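You operate a simulated robot arm through the tools that you are given. There is no shell and no other tool. Be economical: measure what you need, move in short steps, check, and stop when the job is done.

Carry out the task below with a simulated robot arm. There is one attempt and no reset: what you move stays moved.

TASK
Press both clips of bar 1 shut in the red press.
Fine: one pull of its lever for each clip; slide back out, finished bar on the green mat.
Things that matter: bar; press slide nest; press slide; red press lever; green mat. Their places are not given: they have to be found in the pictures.

It is judged by the outcome, as a careful person would: the job done as asked, and still so three seconds after it is handed in. It fails if anything else is knocked over, pushed out of place, dropped, spilled or broken.

THE ROBOT
A 6-joint arm with a two-finger parallel gripper, fixed in place. Base frame: the origin is at the foot of the arm, x ahead of it, y to its left, z up; the work surface is at about z = 86.5. Lengths are in cm, angles in rad, forces in N, time in s.
With the tool pointing down near the work surface it reaches from about 26 to 68 cm from the base axis. Its first joint turns from -1.152 to 1.152 rad. Payload 2.9 kg.
Tool frame: the origin (TCP) lies between the finger pads and is the grasp point; the fingertips stand 3 cm ahead of it; z points along the fingers, y is the line along which they close. The gripper opens to 11 cm. The fingers are 2 cm wide and 1 cm thick; the gripper's body (4.8 by 11.2 cm) begins 5.5 cm behind the TCP.
Orientation is told as [roll, pitch, yaw] about the base's x, y, z axes, in that order, counted from this pose: with the fingers straight down and closing along the base's y, the tool's x points along the base's -x, its y along +y and its z along -z.

THE INTERFACE
- The arm moves only by the tool step_arm. Its arguments are lists of equal length, an entry for each row: "gripper": the gripper command, from -1 (fully open) to 1 (shut), values between in proportion; "xyz": the shift along the tool's x, y, z in units of 250 mm (1.0 is 250 mm), a list of three; "angular": the turn, a rotation vector about the tool's x, y, z in units of 180 degrees (1.0 is 180 degrees), a list of three. In form: {"gripper": [gripper, ...], "xyz": [[tx, ty, tz], ...], "angular": [[wx, wy, wz], ...]}. A call has 1 to 8 rows; each row is the pose to reach, as a shift and turn from the pose commanded when the call began, along the tool's axes at that moment. A call with a number of a shift or a turn outside -1 to 1 is refused whole. A row lasts 0.2 s, in which the tool goes at most 5 cm and 0.15 rad; a call with a longer step from one row to the next is refused whole, and so is a gripper value outside its range. A pose out of reach is approached as far as the arm can. The call stops where the force on the tool passes 70 N (or 10 N more than at its start, if that is more) or the arm is blocked; 0.2 s more then pass. The fingers move at their own pace (about 10.8 cm/s each) and stop on an object; they squeeze with about 45 N. The grip force told is the motor's: it shows also when the fingers shut on nothing. Time passes only in rows, and 0.2 s behind the last, so rows that repeat a pose let the fingers close. It gives the time, the measured TCP pose, the force on the tool (base axes), the opening and the grip force at its end, in the units of the frame above (readings bear some noise), and new pictures: "views" is both (left out), scene, wrist or none.
- Cameras (640 x 400 px; columns grow to the right, rows downward): "scene" is fixed at [6.96, 42.07, 141.34]; the picture's right is [-0.84, -0.54, 0.00], its down [-0.21, 0.33, -0.92] and it looks along [0.50, -0.77, -0.39] (base axes); focal length 351 px, centre (320, 200). "wrist" rides on the gripper at [-3.6, 0, -5.7] in the tool frame; the picture's right is [0.00, -1.00, 0.00], its down [0.97, 0.00, -0.24] and it looks along [0.24, 0.00, 0.97] (tool axes); focal length 218 px, centre (320, 200).
- measure_at(camera, pixels): for up to 12 pixels [column, row] of the newest picture of that camera ("zoom" is the newest enlarged one), the place [x, y, z] in the base frame of the surface seen there, good to about 0.2 cm, but the place of the scene camera against the robot may be out by one fixed shift of up to 1.8 cm in any direction. No time passes.
- close_up(camera, box): a new picture of the part [left, top, right, bottom] of that camera's present view, enlarged. No time passes.
- close_job(): hands the job in; it is judged then, once.

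Work in short steps. Measure before you move; look again where a grasp or a placing could have gone wrong, and mend it. You have 80 turns and 120 pictures in all, the two below and enlarged ones among them. Open the gripper and draw the arm clear of the work before you hand the job in, unless the task says otherwise; then end with one line.

The tools are called after "Call:" by a JSON object that holds its "api" and its "payload". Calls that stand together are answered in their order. step_arm: Moves the arm, as the interface text tells. Its arguments: {"type":"object","properties":{"gripper":{"type":"array","items":{"type":"number"}},"xyz":{"type":"array","items":{"type":"array","items":{"type":"number"}}},"angular":{"type":"array","items":{"type":"array","items":{"type":"number"}}},"views":{"type":"string","enum":["both","scene","wrist","none"]}},"required":["gripper","xyz","angular"]} The other tools are called the same way: measure_at (camera, pixels) gives the place of the surface under pixels of a picture; close_up (camera, box) takes an enlarged picture of a part of a camera's view; close_job () hands the job in.

At the start:

```text
clock: 0.0
tool_pos: [32.59, -14.62, 128.15]
tcp_rot: [0.001, 0.001, 0.001]
force: [-0.5, 0.6, 0.1]
grip_width: 10.99
grip_force: 0.0
```

scene: 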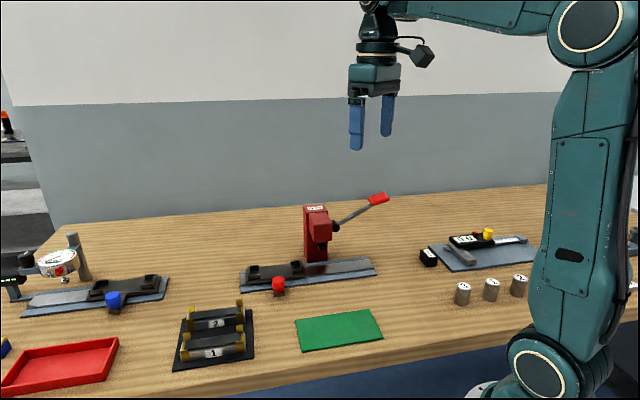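
wrist: 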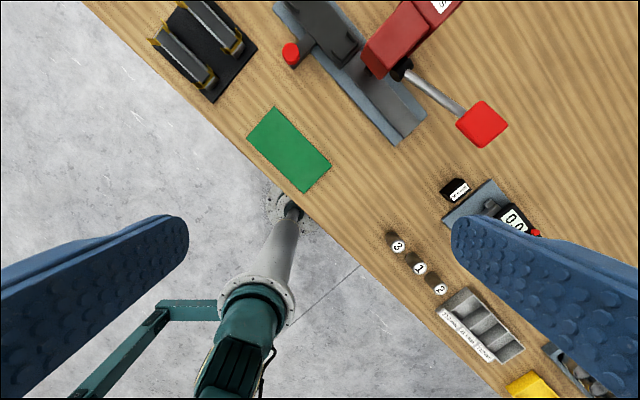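

I start by enlarging the rack with the bars, and the red press.

Call:
{"api": "close_up", "payload": {"camera": "scene", "box": [160, 280, 400, 390]}}

Call:
{"api": "close_up", "payload": {"camera": "scene", "box": [230, 180, 400, 300]}}

Call:
{"api": "close_up", "payload": {"camera": "wrist", "box": [140, 0, 520, 200]}}

```text
2.67 times, centred on (280, 335) of scene
```

zoom: 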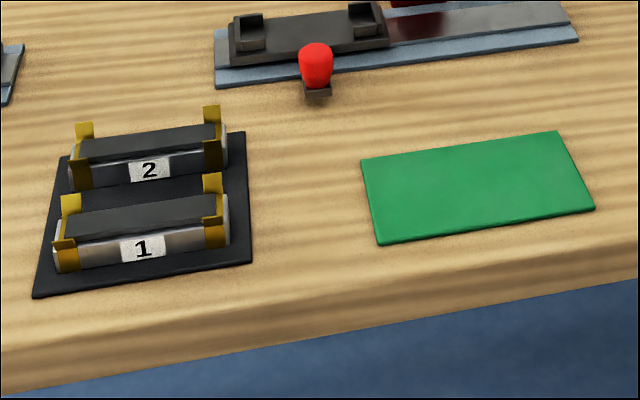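

```text
3.33 times, centred on (315, 240) of scene
```

zoom: 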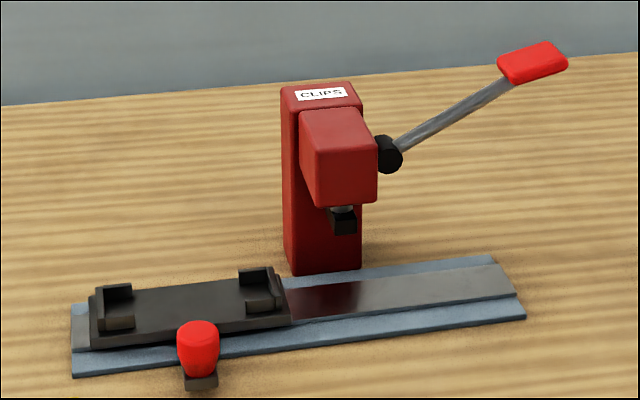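

```text
1.68 times, centred on (330, 100) of wrist
```

zoom: 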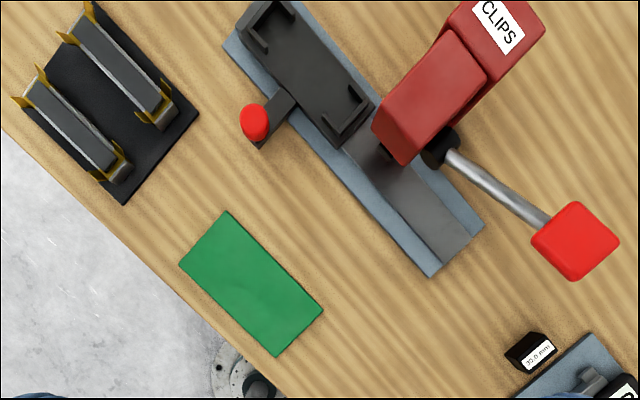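

The newest zoom (wrist) shows rack, slide, press and mat together; I measure key points in it.

Call:
{"api": "measure_at", "payload": {"camera": "zoom", "pixels": [[40, 90], [112, 160], [75, 125], [85, 25], [155, 105], [227, 212], [320, 310], [180, 263], [277, 355], [252, 120], [290, 30], [355, 100]]}}

Call:
{"api": "measure_at", "payload": {"camera": "zoom", "pixels": [[575, 240], [545, 225], [460, 160], [440, 150], [400, 155], [440, 60], [400, 190], [430, 270], [480, 230], [280, 100], [265, 15], [345, 130]]}}

Call:
{"api": "measure_at", "payload": {"camera": "scene", "pixels": [[214, 353], [187, 344], [242, 334], [185, 353], [243, 346], [278, 283], [245, 278], [300, 268], [378, 199], [318, 262], [316, 254], [338, 333]]}}

```text
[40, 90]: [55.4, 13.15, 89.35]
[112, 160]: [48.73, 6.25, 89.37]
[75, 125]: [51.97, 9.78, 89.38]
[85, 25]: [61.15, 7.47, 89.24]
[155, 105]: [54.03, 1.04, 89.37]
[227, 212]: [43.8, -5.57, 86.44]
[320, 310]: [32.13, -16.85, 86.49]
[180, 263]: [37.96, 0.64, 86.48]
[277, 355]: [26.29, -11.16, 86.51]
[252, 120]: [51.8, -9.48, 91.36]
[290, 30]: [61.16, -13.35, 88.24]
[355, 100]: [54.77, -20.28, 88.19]
```

```text
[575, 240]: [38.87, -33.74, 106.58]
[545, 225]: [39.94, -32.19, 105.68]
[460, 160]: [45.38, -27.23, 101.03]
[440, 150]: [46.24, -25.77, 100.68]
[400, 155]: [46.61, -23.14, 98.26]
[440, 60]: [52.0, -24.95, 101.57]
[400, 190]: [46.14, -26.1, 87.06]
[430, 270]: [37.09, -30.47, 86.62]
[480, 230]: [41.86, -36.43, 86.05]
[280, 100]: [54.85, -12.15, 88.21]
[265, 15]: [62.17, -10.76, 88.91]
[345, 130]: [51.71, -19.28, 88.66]
```

```text
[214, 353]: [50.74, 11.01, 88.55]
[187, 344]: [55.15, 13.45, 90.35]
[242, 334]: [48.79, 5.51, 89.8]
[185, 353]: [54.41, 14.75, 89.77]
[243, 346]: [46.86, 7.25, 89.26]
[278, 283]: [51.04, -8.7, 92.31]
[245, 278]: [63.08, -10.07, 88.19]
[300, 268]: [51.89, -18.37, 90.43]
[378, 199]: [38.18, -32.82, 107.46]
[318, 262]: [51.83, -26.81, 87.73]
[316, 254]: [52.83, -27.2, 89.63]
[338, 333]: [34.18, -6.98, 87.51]
```

Table axes run at about 45° to the base: bar 1 lies from about (55.4,13.2) to (48.7,6.3), top about z 89.4. I move above it and turn the tool 45°, so that the fingers close across the bar.

Call:
{"api": "step_arm", "payload": {"gripper": [-1, -1, -1, -1, -1, -1, -1, -1], "xyz": [[-0.097, 0.122, 0.1], [-0.194, 0.244, 0.2], [-0.291, 0.366, 0.3], [-0.388, 0.488, 0.4], [-0.485, 0.61, 0.5], [-0.582, 0.732, 0.6], [-0.679, 0.854, 0.7], [-0.776, 0.976, 0.8]], "angular": [[0, 0, -0.032], [0, 0, -0.064], [0, 0, -0.096], [0, 0, -0.128], [0, 0, -0.16], [0, 0, -0.192], [0, 0, -0.224], [0, 0, -0.25]]}}

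Call:
{"api": "measure_at", "payload": {"camera": "scene", "pixels": [[322, 246], [320, 243], [325, 246]]}}

```text
clock: 1.8
tool_pos: [52.0, 9.88, 108.25]
tcp_rot: [-0.002, 0.001, 0.788]
force: [0.3, 1.2, 0.2]
grip_width: 11.03
grip_force: 0.0
```

scene: 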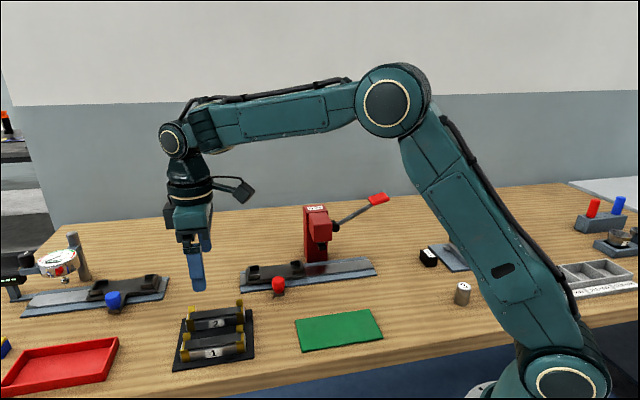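
wrist: 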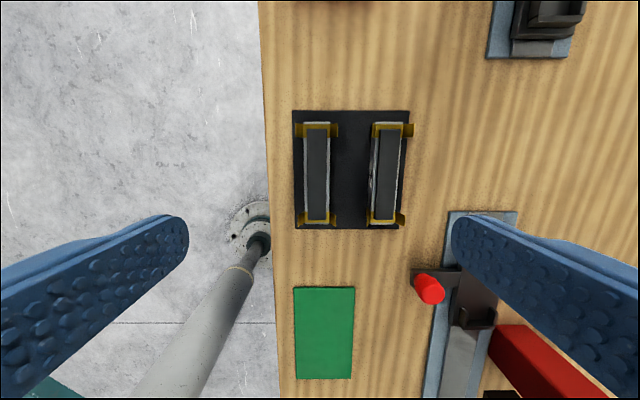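

```text
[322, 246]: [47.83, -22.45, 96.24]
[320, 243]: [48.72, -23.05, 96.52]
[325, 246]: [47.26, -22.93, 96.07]
```

The bars are aligned with the tool now. I enlarge and measure bar 1 (the left one, at pixel 317,172).

Call:
{"api": "close_up", "payload": {"camera": "wrist", "box": [260, 100, 452, 220]}}

Call:
{"api": "measure_at", "payload": {"camera": "wrist", "pixels": [[317, 124], [317, 220], [317, 172], [306, 172], [328, 172], [300, 130], [334, 130], [302, 220], [334, 220], [350, 172], [388, 172], [300, 240]]}}

```text
3.33 times, centred on (356, 160) of wrist
```

zoom: 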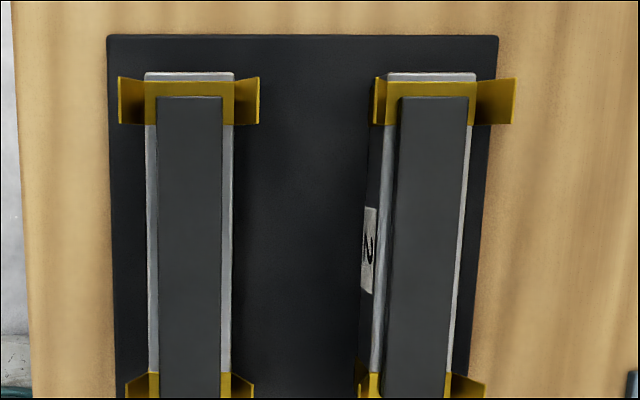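

```text
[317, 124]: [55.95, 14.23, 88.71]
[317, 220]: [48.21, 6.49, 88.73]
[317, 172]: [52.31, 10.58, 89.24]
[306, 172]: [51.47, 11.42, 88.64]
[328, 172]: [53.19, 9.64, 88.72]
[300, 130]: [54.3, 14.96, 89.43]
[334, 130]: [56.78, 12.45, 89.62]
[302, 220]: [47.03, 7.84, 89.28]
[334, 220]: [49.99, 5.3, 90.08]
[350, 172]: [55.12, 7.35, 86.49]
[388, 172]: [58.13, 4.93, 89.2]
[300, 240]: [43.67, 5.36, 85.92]
```

Bar 1's centre is near (52.07,10.37), width about 2.5, top 88.7. I narrow the fingers to 6 cm, come down to z about 94 and check.

Call:
{"api": "step_arm", "payload": {"gripper": [-0.09, -0.09, -0.09, -0.09], "xyz": [[-0.0158, 0.0119, 0.15], [-0.0158, 0.0119, 0.33], [-0.0158, 0.0119, 0.5], [-0.0158, 0.0119, 0.57]], "angular": [[0, 0, 0], [0, 0, 0], [0, 0, 0], [0, 0, 0]]}}

```text
clock: 2.8
tool_pos: [51.99, 10.41, 93.92]
tcp_rot: [0.0, -0.001, 0.785]
force: [-0.4, -0.3, -0.1]
grip_width: 5.99
grip_force: 0.0
```

scene: 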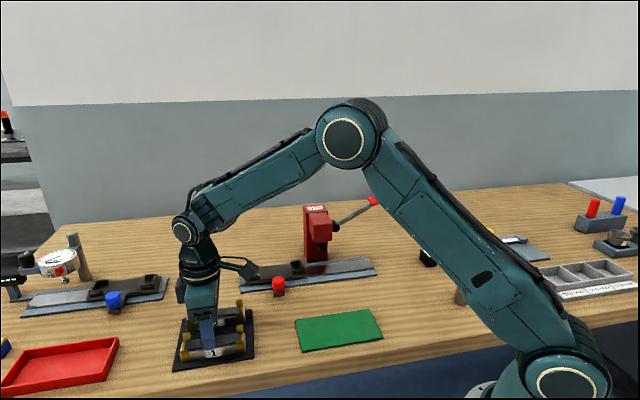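
wrist: 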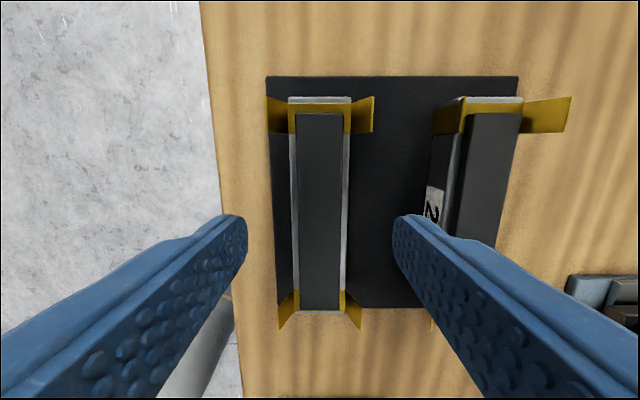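

Fingers straddle bar 1. I measure bar edges and ends from here for a precise centre.

Call:
{"api": "measure_at", "payload": {"camera": "wrist", "pixels": [[320, 99], [319, 312], [293, 200], [347, 200], [320, 200], [370, 220], [295, 108], [320, 107], [368, 110], [278, 102], [282, 318], [360, 322]]}}

```text
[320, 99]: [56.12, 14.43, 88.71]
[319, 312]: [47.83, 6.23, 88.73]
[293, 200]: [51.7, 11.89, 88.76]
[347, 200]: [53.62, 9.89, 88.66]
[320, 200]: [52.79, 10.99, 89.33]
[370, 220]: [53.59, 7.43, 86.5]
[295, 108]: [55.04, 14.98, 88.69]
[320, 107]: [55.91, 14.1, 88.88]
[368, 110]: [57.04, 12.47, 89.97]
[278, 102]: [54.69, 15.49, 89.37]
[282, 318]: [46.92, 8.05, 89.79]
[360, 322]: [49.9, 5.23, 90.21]
```

Centre is confirmed at (51.98,10.33). I come down to z 90.3 and close.

Call:
{"api": "step_arm", "payload": {"gripper": [-0.09, -0.09, 1, 1, 1], "xyz": [[0, 0, 0.1], [0, 0, 0.145], [0, 0, 0.145], [0, 0, 0.145], [0, 0, 0.145]], "angular": [[0, 0, 0], [0, 0, 0], [0, 0, 0], [0, 0, 0], [0, 0, 0]], "views": "wrist"}}

```text
clock: 4.0
tool_pos: [52.12, 10.36, 90.36]
tcp_rot: [0.0, 0.001, 0.787]
force: [-1.2, 0.9, -0.2]
grip_width: 2.95
grip_force: 44.9
```

wrist: 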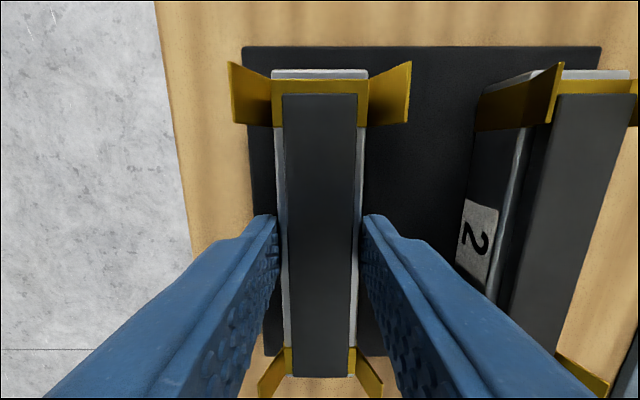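

The bar is held (2.95 cm, 45 N). I lift 13 cm straight up and check.

Call:
{"api": "step_arm", "payload": {"gripper": [1, 1, 1, 1], "xyz": [[0, 0, -0.06], [0, 0, -0.2], [0, 0, -0.36], [0, 0, -0.52]], "angular": [[0, 0, 0], [0, 0, 0], [0, 0, 0], [0, 0, 0]]}}

```text
clock: 5.0
tool_pos: [51.92, 10.23, 103.4]
tcp_rot: [0.001, -0.001, 0.784]
force: [-0.7, -0.4, -1.3]
grip_width: 2.95
grip_force: 45.0
```

scene: 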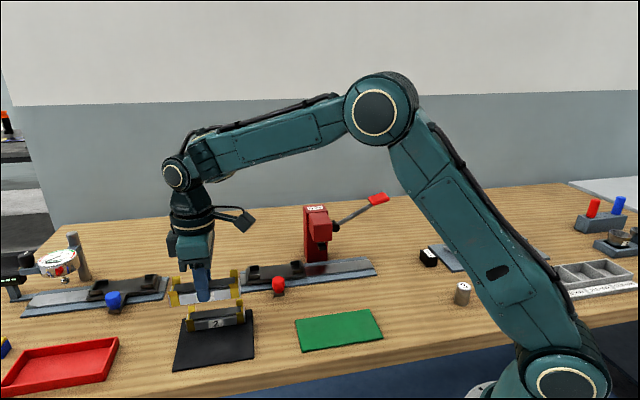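
wrist: 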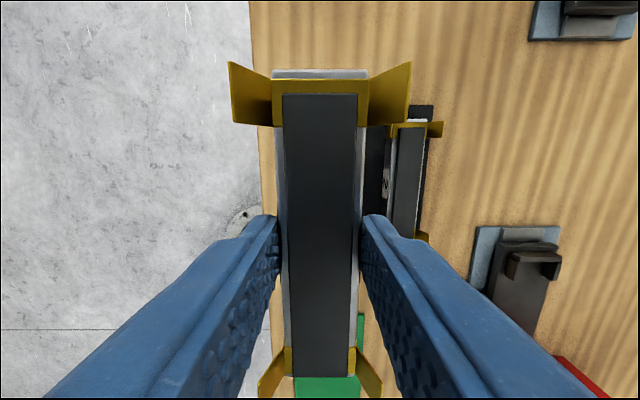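

The bar hangs level. I move along the table (u +14, v +9) at this height to see the nest beside the bar.

Call:
{"api": "step_arm", "payload": {"gripper": [1, 1, 1, 1, 1], "xyz": [[0.112, -0.072, 0], [0.224, -0.144, 0], [0.336, -0.216, 0], [0.448, -0.288, 0], [0.56, -0.36, 0]], "angular": [[0, 0, 0], [0, 0, 0], [0, 0, 0], [0, 0, 0], [0, 0, 0]]}}

Call:
{"api": "close_up", "payload": {"camera": "wrist", "box": [340, 40, 640, 230]}}

Call:
{"api": "close_up", "payload": {"camera": "scene", "box": [230, 225, 390, 325]}}

```text
clock: 6.2
tool_pos: [48.48, -5.89, 103.28]
tcp_rot: [0.0, 0.001, 0.786]
force: [0.2, 0.5, -1.8]
grip_width: 2.95
grip_force: 44.8
```

scene: 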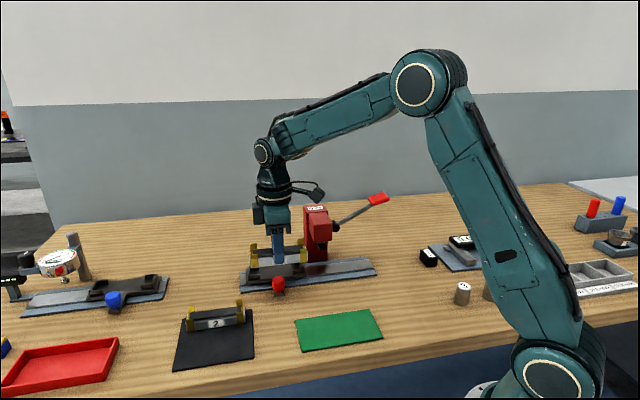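
wrist: 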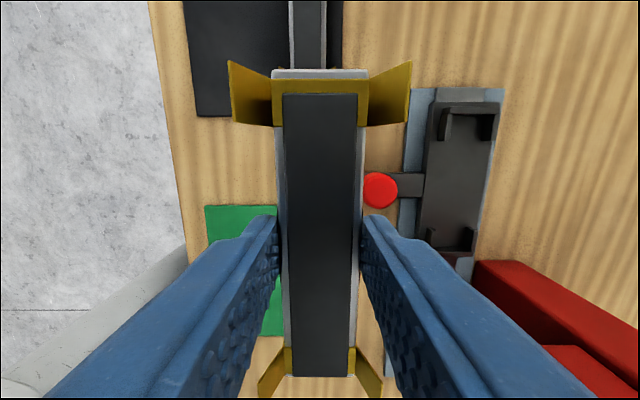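

```text
2.11 times, centred on (490, 135) of wrist
```

zoom: 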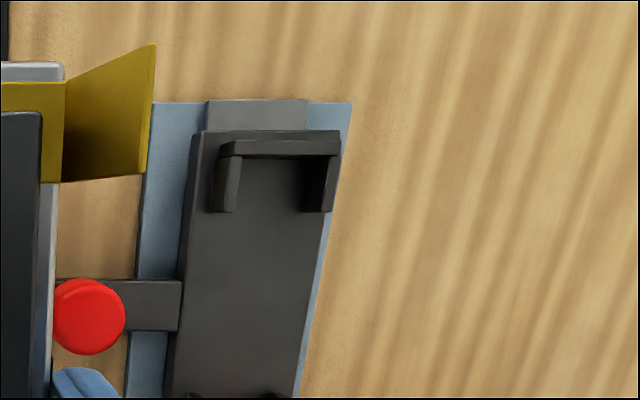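

```text
4.00 times, centred on (310, 275) of scene
```

zoom: 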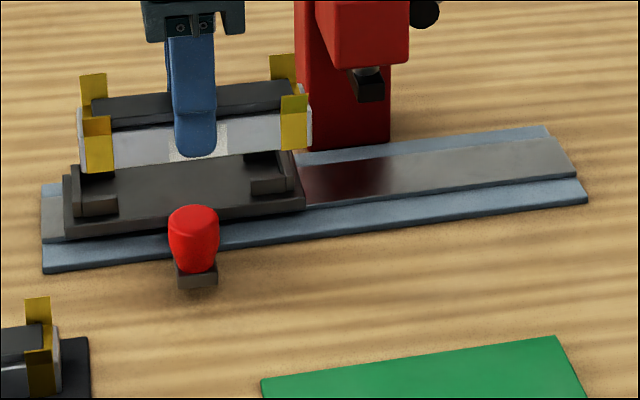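

I measure the nest's walls and floor in the wrist picture.

Call:
{"api": "measure_at", "payload": {"camera": "wrist", "pixels": [[470, 106], [475, 110], [444, 130], [446, 122], [493, 126], [497, 126], [432, 234], [471, 236], [450, 248], [460, 170], [455, 150], [380, 190]]}}

Call:
{"api": "close_up", "payload": {"camera": "wrist", "box": [400, 80, 528, 160]}}

Call:
{"api": "close_up", "payload": {"camera": "wrist", "box": [396, 190, 524, 270]}}

```text
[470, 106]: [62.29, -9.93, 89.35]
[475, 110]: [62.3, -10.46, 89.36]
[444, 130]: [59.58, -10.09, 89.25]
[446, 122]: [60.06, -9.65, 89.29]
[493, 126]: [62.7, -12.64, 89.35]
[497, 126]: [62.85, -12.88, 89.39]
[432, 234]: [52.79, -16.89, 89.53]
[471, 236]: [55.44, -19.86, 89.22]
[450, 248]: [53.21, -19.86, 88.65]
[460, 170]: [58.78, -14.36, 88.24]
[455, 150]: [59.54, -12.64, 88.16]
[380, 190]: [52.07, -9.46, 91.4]
```

```text
5.00 times, centred on (464, 120) of wrist
```

zoom: 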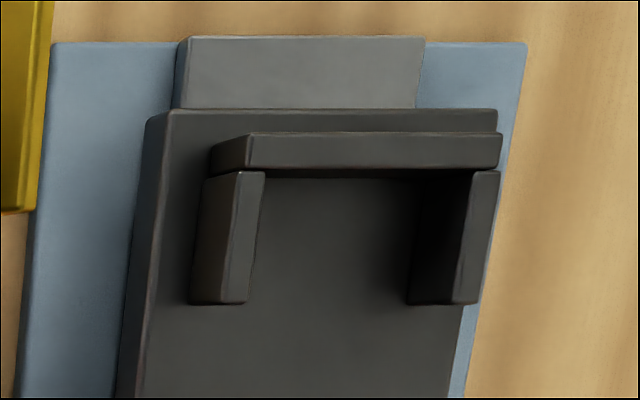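

```text
5.00 times, centred on (460, 230) of wrist
```

zoom: 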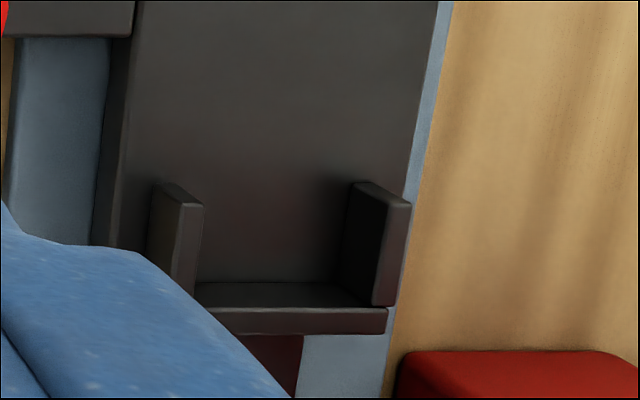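

Call:
{"api": "measure_at", "payload": {"camera": "zoom", "pixels": [[182, 240], [200, 215], [388, 260], [405, 235], [300, 312], [300, 328], [376, 320], [240, 322], [280, 200], [320, 295], [430, 20], [400, 210]]}}

Call:
{"api": "measure_at", "payload": {"camera": "wrist", "pixels": [[466, 112], [466, 108], [448, 118], [450, 125], [447, 139], [491, 138], [494, 118], [496, 118], [484, 136], [443, 138], [420, 87], [500, 90]]}}

```text
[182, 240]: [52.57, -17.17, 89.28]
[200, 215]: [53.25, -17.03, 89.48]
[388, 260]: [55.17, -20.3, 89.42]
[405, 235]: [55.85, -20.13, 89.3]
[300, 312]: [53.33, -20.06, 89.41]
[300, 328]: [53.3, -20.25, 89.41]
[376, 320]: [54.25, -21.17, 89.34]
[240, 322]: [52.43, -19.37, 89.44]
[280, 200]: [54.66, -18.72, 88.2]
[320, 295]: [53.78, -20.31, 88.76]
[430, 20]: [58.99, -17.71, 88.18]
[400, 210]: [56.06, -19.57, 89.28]
```

```text
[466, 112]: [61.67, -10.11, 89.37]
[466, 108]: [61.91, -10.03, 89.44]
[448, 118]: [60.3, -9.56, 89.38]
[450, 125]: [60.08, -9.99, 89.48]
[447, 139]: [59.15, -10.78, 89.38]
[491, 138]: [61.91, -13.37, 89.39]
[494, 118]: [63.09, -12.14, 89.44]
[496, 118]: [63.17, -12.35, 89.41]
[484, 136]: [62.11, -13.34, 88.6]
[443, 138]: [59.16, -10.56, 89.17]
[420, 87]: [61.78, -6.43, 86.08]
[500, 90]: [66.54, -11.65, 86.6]
```

Nest centre is near (57.6,-15.1), floor z 88.2, walls up to 89.4. I move straight across (v +13) to above it at this height.

Call:
{"api": "step_arm", "payload": {"gripper": [1, 1, 1, 1], "xyz": [[0, -0.15, 0], [0, -0.3, 0], [0, -0.45, 0], [0.002, -0.521, 0]], "angular": [[0, 0, 0], [0, 0, 0], [0, 0, 0], [0, 0, 0]]}}

Call:
{"api": "close_up", "payload": {"camera": "scene", "box": [220, 215, 380, 315]}}

```text
clock: 7.2
tool_pos: [57.8, -15.44, 103.31]
tcp_rot: [0.001, 0.002, 0.785]
force: [0.4, -0.8, -2.6]
grip_width: 2.94
grip_force: 45.1
```

scene: 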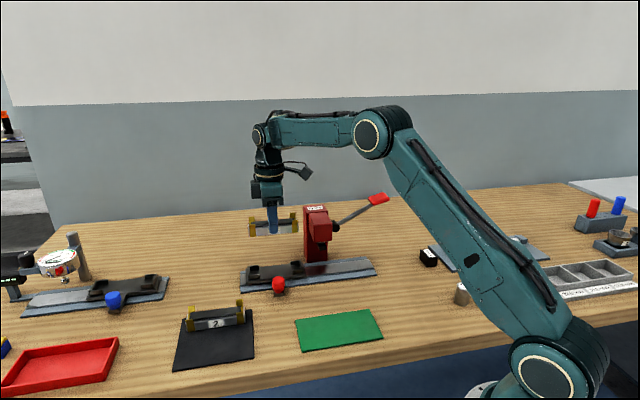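
wrist: 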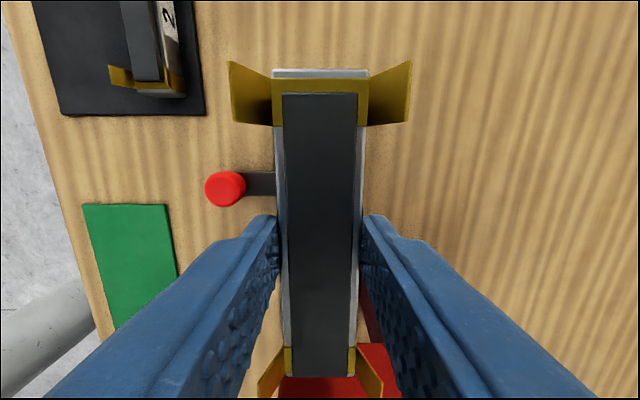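

```text
4.00 times, centred on (300, 265) of scene
```

zoom: 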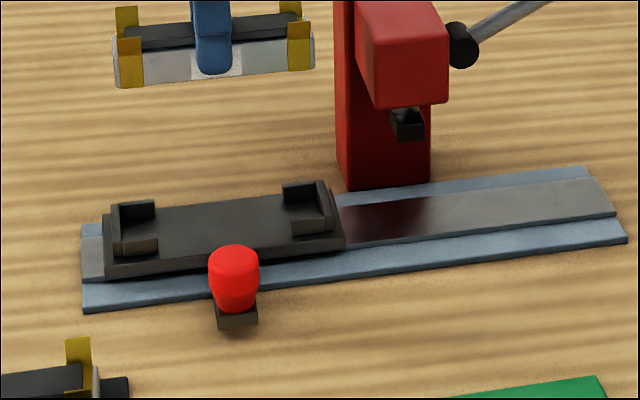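

I come down to z about 95 (bar bottom above the walls) and compare bar and nest.

Call:
{"api": "step_arm", "payload": {"gripper": [1, 1, 1], "xyz": [[0, 0, 0.17], [0, 0, 0.31], [0, 0, 0.31]], "angular": [[0, 0, 0], [0, 0, 0], [0, 0, 0]]}}

Call:
{"api": "close_up", "payload": {"camera": "scene", "box": [230, 235, 326, 295]}}

Call:
{"api": "close_up", "payload": {"camera": "wrist", "box": [220, 40, 412, 160]}}

```text
clock: 8.0
tool_pos: [57.94, -15.28, 95.34]
tcp_rot: [0.001, -0.001, 0.786]
force: [1.0, -0.2, -2.1]
grip_width: 2.92
grip_force: 45.1
```

scene: 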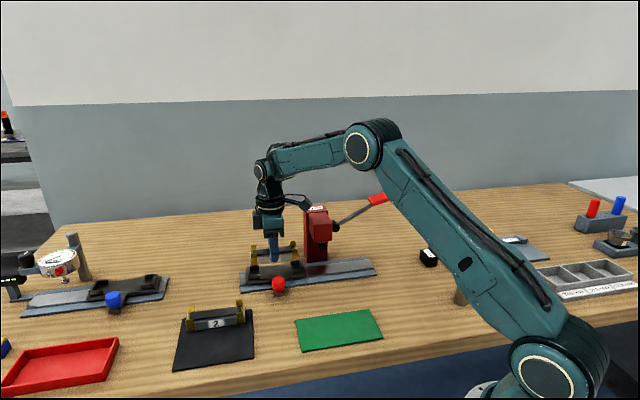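
wrist: 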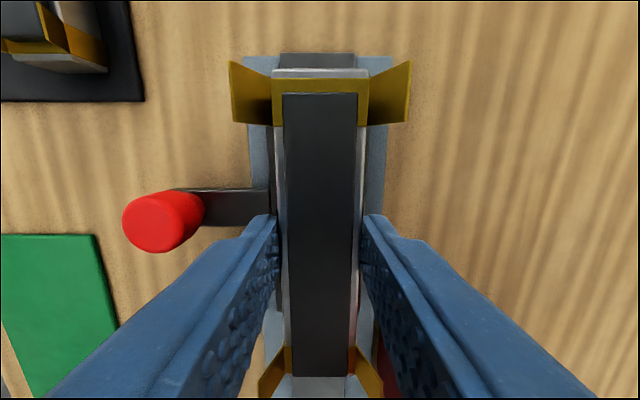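

```text
6.67 times, centred on (278, 265) of scene
```

zoom: 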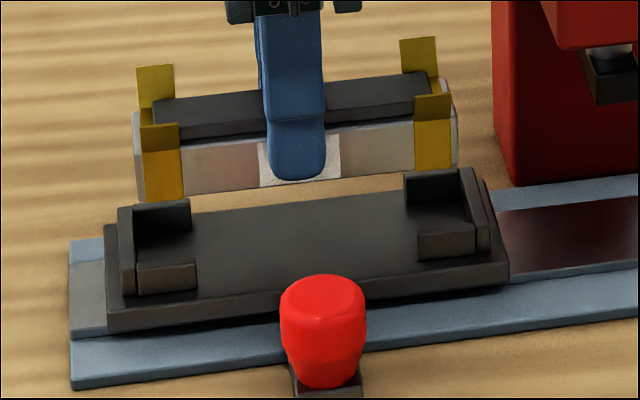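

```text
3.33 times, centred on (316, 100) of wrist
```

zoom: 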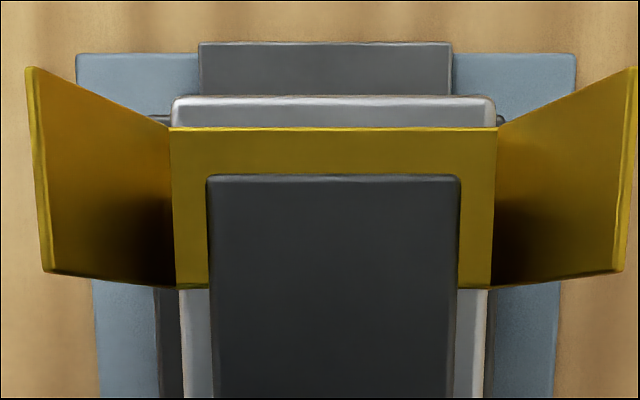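

The bar sits about 0.2 cm too far in v and about 0.1 cm left of the nest centre. I correct that while coming down to z about 92.4.

Call:
{"api": "step_arm", "payload": {"gripper": [1, 1, 1, 1], "xyz": [[0.003, 0.008, 0.03], [0.003, 0.008, 0.08], [0.003, 0.008, 0.116], [0.003, 0.008, 0.116]], "angular": [[0, 0, 0], [0, 0, 0], [0, 0, 0], [0, 0, 0]], "views": "wrist"}}

Call:
{"api": "close_up", "payload": {"camera": "scene", "box": [230, 235, 326, 295]}}

```text
clock: 9.0
tool_pos: [57.62, -15.09, 92.53]
tcp_rot: [-0.001, 0.001, 0.785]
force: [0.2, 0.6, -2.2]
grip_width: 2.94
grip_force: 45.7
```

wrist: 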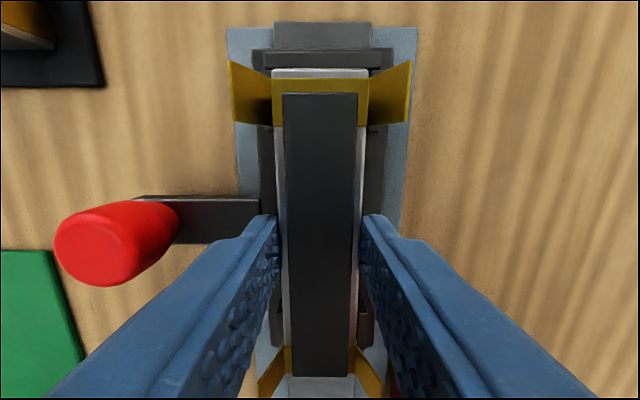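

```text
6.67 times, centred on (278, 265) of scene
```

zoom: 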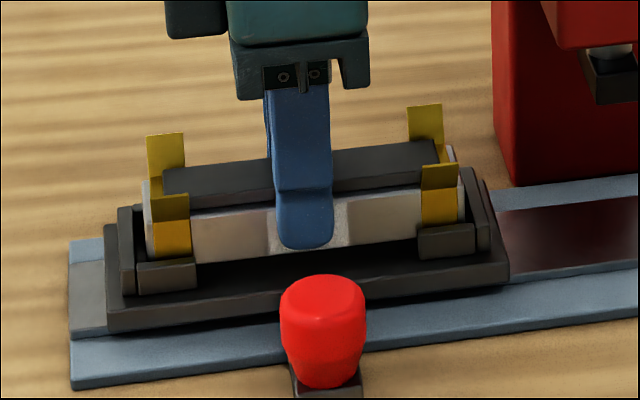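

The bar is centred between the nest walls. I lower in small steps.

Call:
{"api": "step_arm", "payload": {"gripper": [1, 1, 1], "xyz": [[0, 0, 0.012], [0, 0, 0.016], [0, 0, 0.016]], "angular": [[0, 0, 0], [0, 0, 0], [0, 0, 0]], "views": "none"}}

Call:
{"api": "close_up", "payload": {"camera": "scene", "box": [230, 235, 326, 295]}}

```text
clock: 9.8
tool_pos: [57.51, -15.21, 92.15]
tcp_rot: [0.0, -0.002, 0.785]
force: [0.7, -0.4, -2.3]
grip_width: 2.94
grip_force: 44.8
```

```text
6.67 times, centred on (278, 265) of scene
```

zoom: 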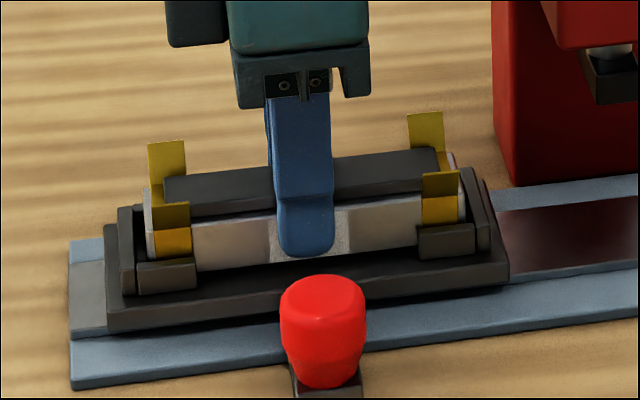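

Still carried (force z -2.3). I go down another 0.15.

Call:
{"api": "step_arm", "payload": {"gripper": [1, 1], "xyz": [[0, 0, 0.006], [0, 0, 0.006]], "angular": [[0, 0, 0], [0, 0, 0]], "views": "none"}}

```text
clock: 10.4
tool_pos: [57.59, -15.1, 92.09]
tcp_rot: [-0.001, -0.001, 0.785]
force: [0.1, 0.4, -1.9]
grip_width: 2.92
grip_force: 44.7
```

Call:
{"api": "step_arm", "payload": {"gripper": [1, 1], "xyz": [[0, 0, 0.007], [0, 0, 0.007]], "angular": [[0, 0, 0], [0, 0, 0]], "views": "none"}}

```text
clock: 11.0
tool_pos: [57.66, -15.21, 91.9]
tcp_rot: [-0.001, -0.001, 0.785]
force: [-1.1, 0.2, 2.4]
grip_width: 2.93
grip_force: 44.8
```

Force z went from -2 to +2.4, so the bar rests on the nest floor. I open to 5.5 cm and draw up.

Call:
{"api": "step_arm", "payload": {"gripper": [0, 0, 0, 0, 0], "xyz": [[0, 0, 0], [0, 0, 0], [0, 0, -0.1], [0, 0, -0.25], [0, 0, -0.44]], "angular": [[0, 0, 0], [0, 0, 0], [0, 0, 0], [0, 0, 0], [0, 0, 0]]}}

Call:
{"api": "close_up", "payload": {"camera": "scene", "box": [230, 225, 390, 325]}}

```text
clock: 12.2
tool_pos: [57.53, -14.99, 102.94]
tcp_rot: [0.0, -0.001, 0.785]
force: [-0.5, 0.0, 0.4]
grip_width: 5.48
grip_force: 0.1
```

scene: 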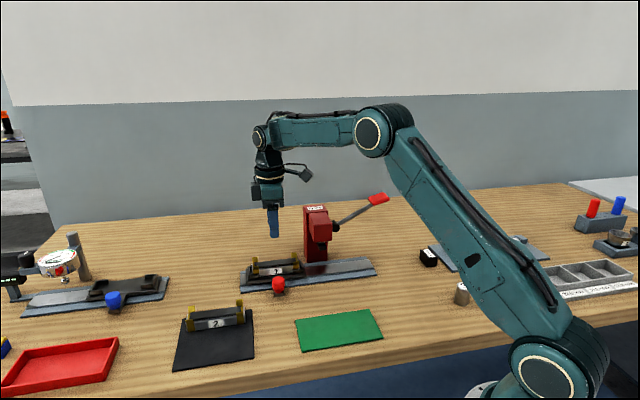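
wrist: 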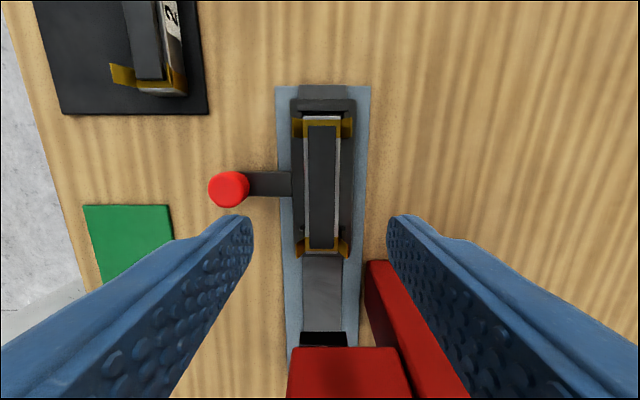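

```text
4.00 times, centred on (310, 275) of scene
```

zoom: 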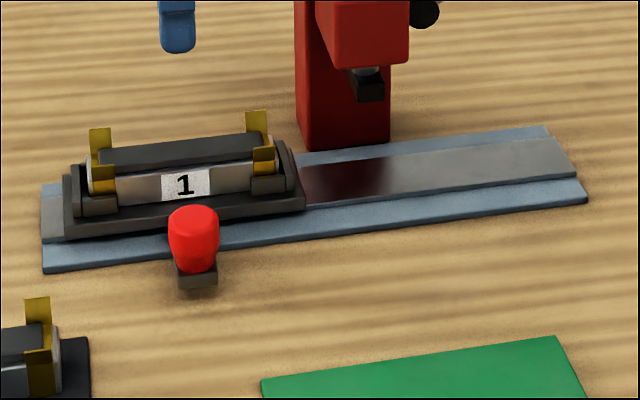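

The bar is seated. I measure clip positions, press head and ram in this picture and in the scene.

Call:
{"api": "measure_at", "payload": {"camera": "wrist", "pixels": [[322, 118], [322, 123], [322, 244], [322, 250], [298, 128], [302, 246], [344, 246], [350, 128], [325, 339], [350, 352], [300, 352], [229, 188]]}}

Call:
{"api": "measure_at", "payload": {"camera": "zoom", "pixels": [[361, 92], [379, 88], [361, 78], [380, 78], [320, 50], [400, 50], [193, 230], [92, 170], [265, 155], [305, 160], [362, 66], [350, 78]]}}

Call:
{"api": "close_up", "payload": {"camera": "scene", "box": [290, 185, 402, 255]}}

```text
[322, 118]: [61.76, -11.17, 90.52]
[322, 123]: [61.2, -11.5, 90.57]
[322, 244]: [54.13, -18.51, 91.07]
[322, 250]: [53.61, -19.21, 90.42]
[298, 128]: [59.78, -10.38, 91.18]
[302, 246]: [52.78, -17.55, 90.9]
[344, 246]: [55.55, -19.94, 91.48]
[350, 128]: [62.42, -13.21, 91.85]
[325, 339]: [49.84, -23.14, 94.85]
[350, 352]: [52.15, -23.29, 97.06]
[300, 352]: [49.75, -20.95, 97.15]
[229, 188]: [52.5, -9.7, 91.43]
```

```text
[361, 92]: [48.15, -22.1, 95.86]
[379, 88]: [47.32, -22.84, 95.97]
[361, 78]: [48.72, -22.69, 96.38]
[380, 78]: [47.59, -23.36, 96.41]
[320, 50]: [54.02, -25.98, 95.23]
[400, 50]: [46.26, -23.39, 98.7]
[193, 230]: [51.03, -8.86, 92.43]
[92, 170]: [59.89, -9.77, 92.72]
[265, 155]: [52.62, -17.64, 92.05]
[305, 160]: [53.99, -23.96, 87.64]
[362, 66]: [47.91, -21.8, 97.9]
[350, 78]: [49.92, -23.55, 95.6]
```

```text
5.71 times, centred on (346, 220) of scene
```

zoom: 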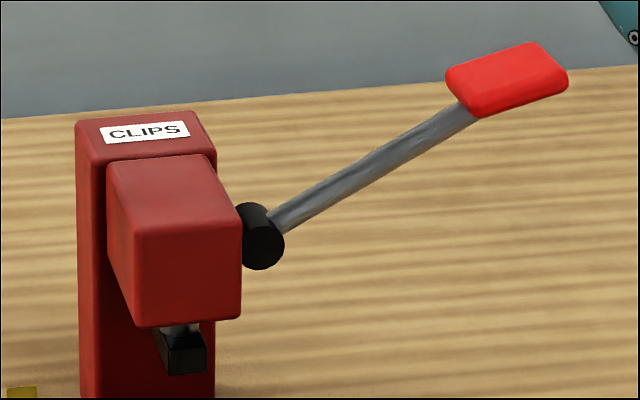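

Ram and head centre lie near s = (x+y)/√2 = 18.0; the clips are near s 24.9 and 34.9, so the slide has to go about 6.9 and then 16.9 cm. To grip the knob without the hand meeting the press head, I turn the hand by -90° above the knob.

Call:
{"api": "step_arm", "payload": {"gripper": [0, 0, 0, 0, 0, 0, 0, 0], "xyz": [[0, 0.04, 0], [0, 0.08, 0], [0, 0.12, 0], [0, 0.16, 0], [0, 0.2, 0], [0, 0.24, 0], [0, 0.28, 0], [-0.007, 0.324, 0]], "angular": [[0, 0, 0.0455], [0, 0, 0.091], [0, 0, 0.1365], [0, 0, 0.182], [0, 0, 0.2275], [0, 0, 0.273], [0, 0, 0.3185], [0, 0, 0.364]], "views": "none"}}

Call:
{"api": "step_arm", "payload": {"gripper": [0, 0, 0, 0], "xyz": [[0, 0, 0], [0, 0, 0], [0, 0, 0], [0, 0, 0]], "angular": [[0, 0, 0.0453], [0, 0, 0.0906], [0, 0, 0.136], [0, 0, 0.136]]}}

```text
clock: 14.0
tool_pos: [51.91, -9.4, 102.96]
tcp_rot: [0.0, 0.001, -0.359]
force: [-0.4, -1.2, 1.0]
grip_width: 5.5
grip_force: 0.0
```

```text
clock: 15.0
tool_pos: [51.98, -9.36, 102.88]
tcp_rot: [0.0, -0.001, -0.786]
force: [-0.2, 0.1, -1.0]
grip_width: 5.46
grip_force: 0.1
```

scene: 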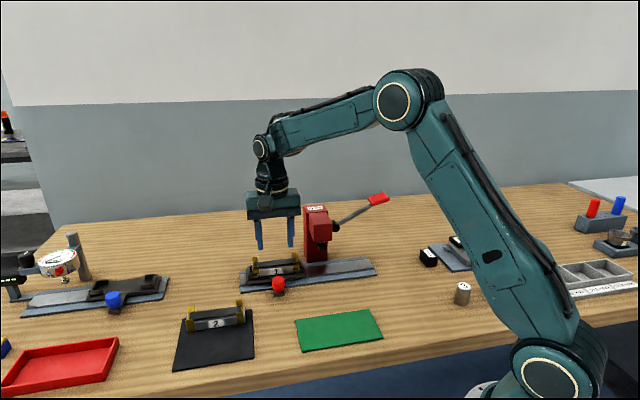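
wrist: 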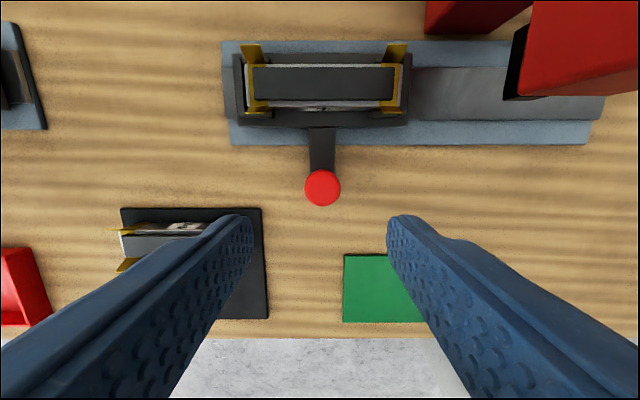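

A clear view: knob at (322,187), ram seen at about (515,75). I measure both and the clips.

Call:
{"api": "measure_at", "payload": {"camera": "wrist", "pixels": [[322, 187], [306, 187], [338, 187], [322, 171], [514, 70], [508, 95], [530, 50], [256, 68], [392, 68], [322, 150], [408, 105], [235, 105]]}}

Call:
{"api": "close_up", "payload": {"camera": "wrist", "box": [448, 0, 640, 120]}}

Call:
{"api": "close_up", "payload": {"camera": "wrist", "box": [220, 30, 428, 160]}}

```text
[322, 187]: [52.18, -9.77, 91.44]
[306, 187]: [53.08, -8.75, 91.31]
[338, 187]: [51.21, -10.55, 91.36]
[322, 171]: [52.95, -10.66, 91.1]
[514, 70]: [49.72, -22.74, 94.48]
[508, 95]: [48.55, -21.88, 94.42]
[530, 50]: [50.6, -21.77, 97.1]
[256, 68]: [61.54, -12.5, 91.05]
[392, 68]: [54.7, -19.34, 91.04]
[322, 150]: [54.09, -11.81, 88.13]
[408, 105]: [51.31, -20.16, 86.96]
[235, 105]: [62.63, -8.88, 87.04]
```

```text
3.33 times, centred on (544, 60) of wrist
```

zoom: 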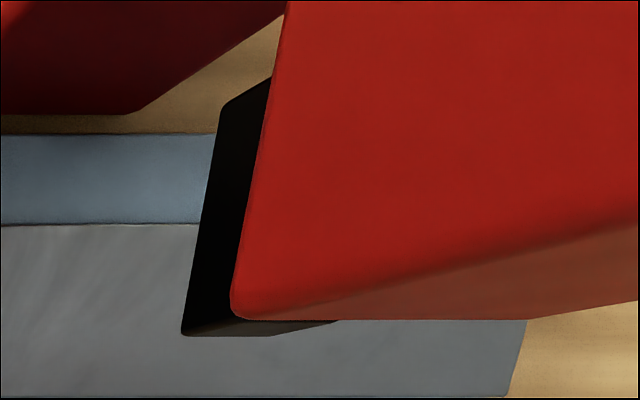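

```text
3.08 times, centred on (324, 95) of wrist
```

zoom: 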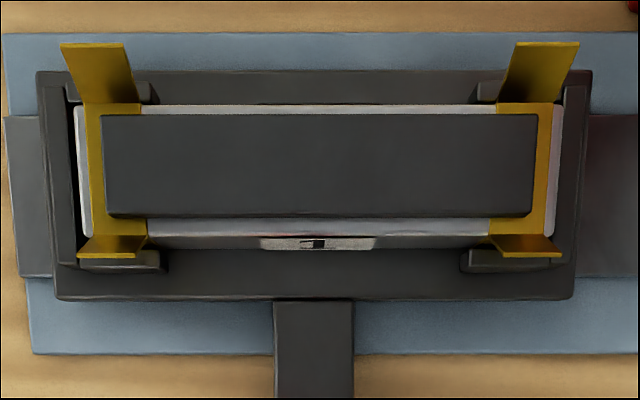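

I measure clip and bar edges in this zoom.

Call:
{"api": "measure_at", "payload": {"camera": "zoom", "pixels": [[92, 160], [545, 160], [80, 160], [560, 160], [150, 109], [490, 109], [135, 105], [502, 105], [110, 240], [525, 240], [90, 80], [545, 80]]}}

```text
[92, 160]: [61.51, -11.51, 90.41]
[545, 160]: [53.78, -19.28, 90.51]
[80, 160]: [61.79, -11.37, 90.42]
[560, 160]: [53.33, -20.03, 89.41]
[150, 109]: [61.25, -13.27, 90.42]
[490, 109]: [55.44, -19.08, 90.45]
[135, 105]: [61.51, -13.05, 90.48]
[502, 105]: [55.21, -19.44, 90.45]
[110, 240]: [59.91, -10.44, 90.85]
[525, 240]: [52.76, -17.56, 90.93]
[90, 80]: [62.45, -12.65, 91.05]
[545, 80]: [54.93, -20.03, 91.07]
```

Knob centre is s 30.0, t 43.8, top z 91.4. I come down to z 92.4 with the fingers either side of it and close.

Call:
{"api": "step_arm", "payload": {"gripper": [0, 0, 0, 1, 1, 1], "xyz": [[0, -0.004, 0.19], [0, -0.004, 0.36], [0, -0.004, 0.42], [0, -0.004, 0.42], [0, -0.004, 0.42], [0, -0.004, 0.42]], "angular": [[0, 0, 0], [0, 0, 0], [0, 0, 0], [0, 0, 0], [0, 0, 0], [0, 0, 0]]}}

```text
clock: 16.4
tool_pos: [51.77, -9.32, 92.44]
tcp_rot: [-0.001, 0.0, -0.785]
force: [-0.2, -0.1, -5.4]
grip_width: 2.99
grip_force: 45.1
```

scene: 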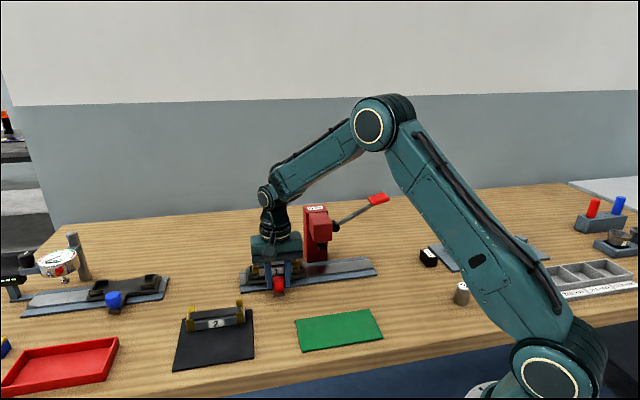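
wrist: 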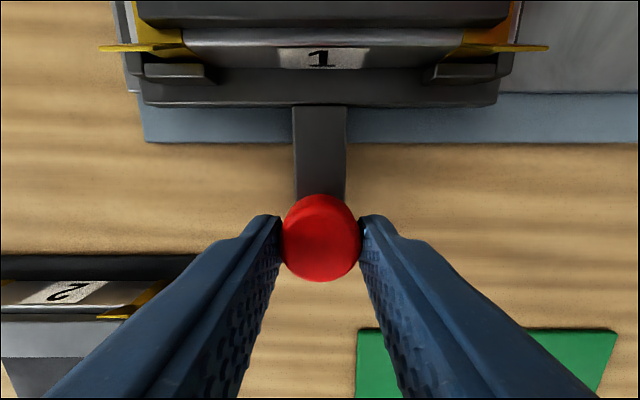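

The knob is gripped (2.99 cm). I slide 6.8 cm along u in slow rows.

Call:
{"api": "step_arm", "payload": {"gripper": [1, 1, 1, 1, 1, 1, 1], "xyz": [[0, -0.05, 0], [0, -0.1, 0], [0, -0.15, 0], [0, -0.2, 0], [0, -0.25, 0], [0, -0.272, 0], [0, -0.272, 0]], "angular": [[0, 0, 0], [0, 0, 0], [0, 0, 0], [0, 0, 0], [0, 0, 0], [0, 0, 0], [0, 0, 0]]}}

Call:
{"api": "close_up", "payload": {"camera": "scene", "box": [260, 200, 388, 280]}}

```text
clock: 18.0
tool_pos: [47.0, -14.19, 92.49]
tcp_rot: [-0.001, 0.001, -0.785]
force: [-4.4, 2.3, -7.3]
grip_width: 2.93
grip_force: 45.0
```

scene: 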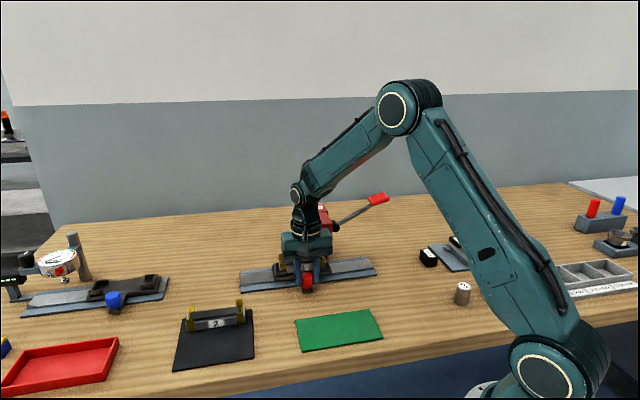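
wrist: 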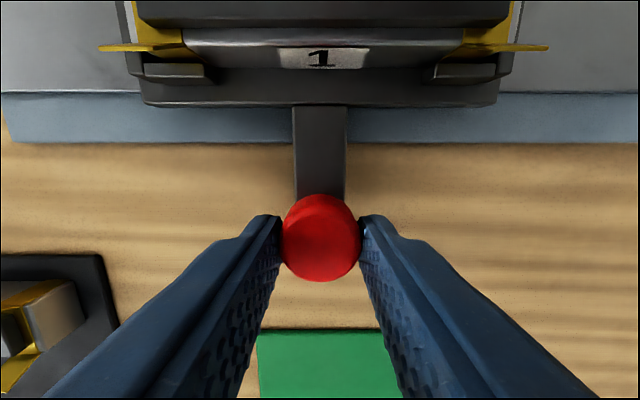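

```text
5.00 times, centred on (324, 240) of scene
```

zoom: 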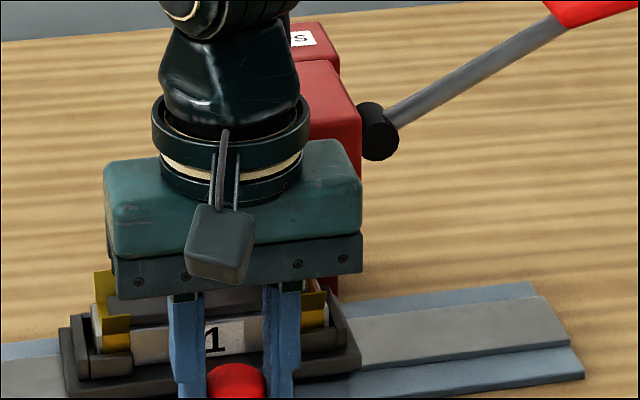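

The slide moved to s 23.2. I release the knob, rise, and check the clip under the ram.

Call:
{"api": "step_arm", "payload": {"gripper": [0.1, 0.1, 0.1, 0.1, 0.1], "xyz": [[0, 0, 0], [0, 0, 0], [0, 0, -0.08], [0.1, 0, -0.23], [0.2, 0, -0.36]], "angular": [[0, 0, 0], [0, 0, 0], [0, 0, 0], [0, 0, 0], [0, 0, 0]]}}

Call:
{"api": "close_up", "payload": {"camera": "scene", "box": [260, 200, 388, 280]}}

Call:
{"api": "close_up", "payload": {"camera": "wrist", "box": [220, 0, 476, 160]}}

```text
clock: 19.2
tool_pos: [43.42, -10.65, 101.5]
tcp_rot: [0.0, 0.0, -0.786]
force: [0.4, 0.0, 0.9]
grip_width: 4.93
grip_force: 0.2
```

scene: 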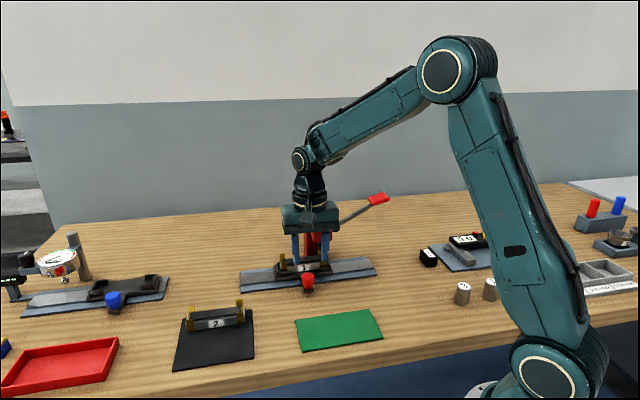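
wrist: 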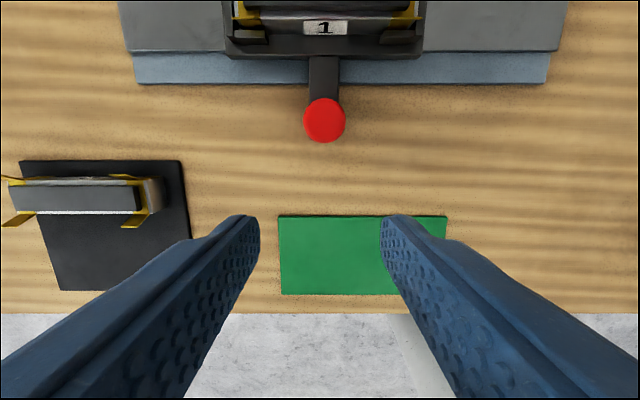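

```text
5.00 times, centred on (324, 240) of scene
```

zoom: 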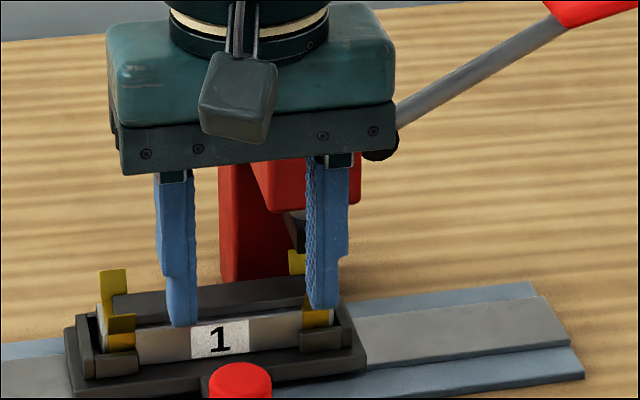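

```text
2.50 times, centred on (348, 80) of wrist
```

zoom: 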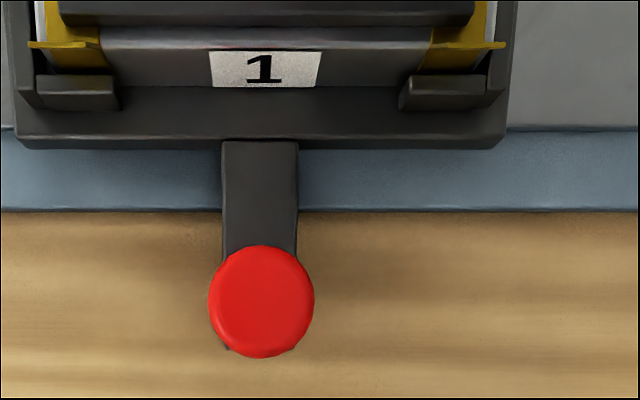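

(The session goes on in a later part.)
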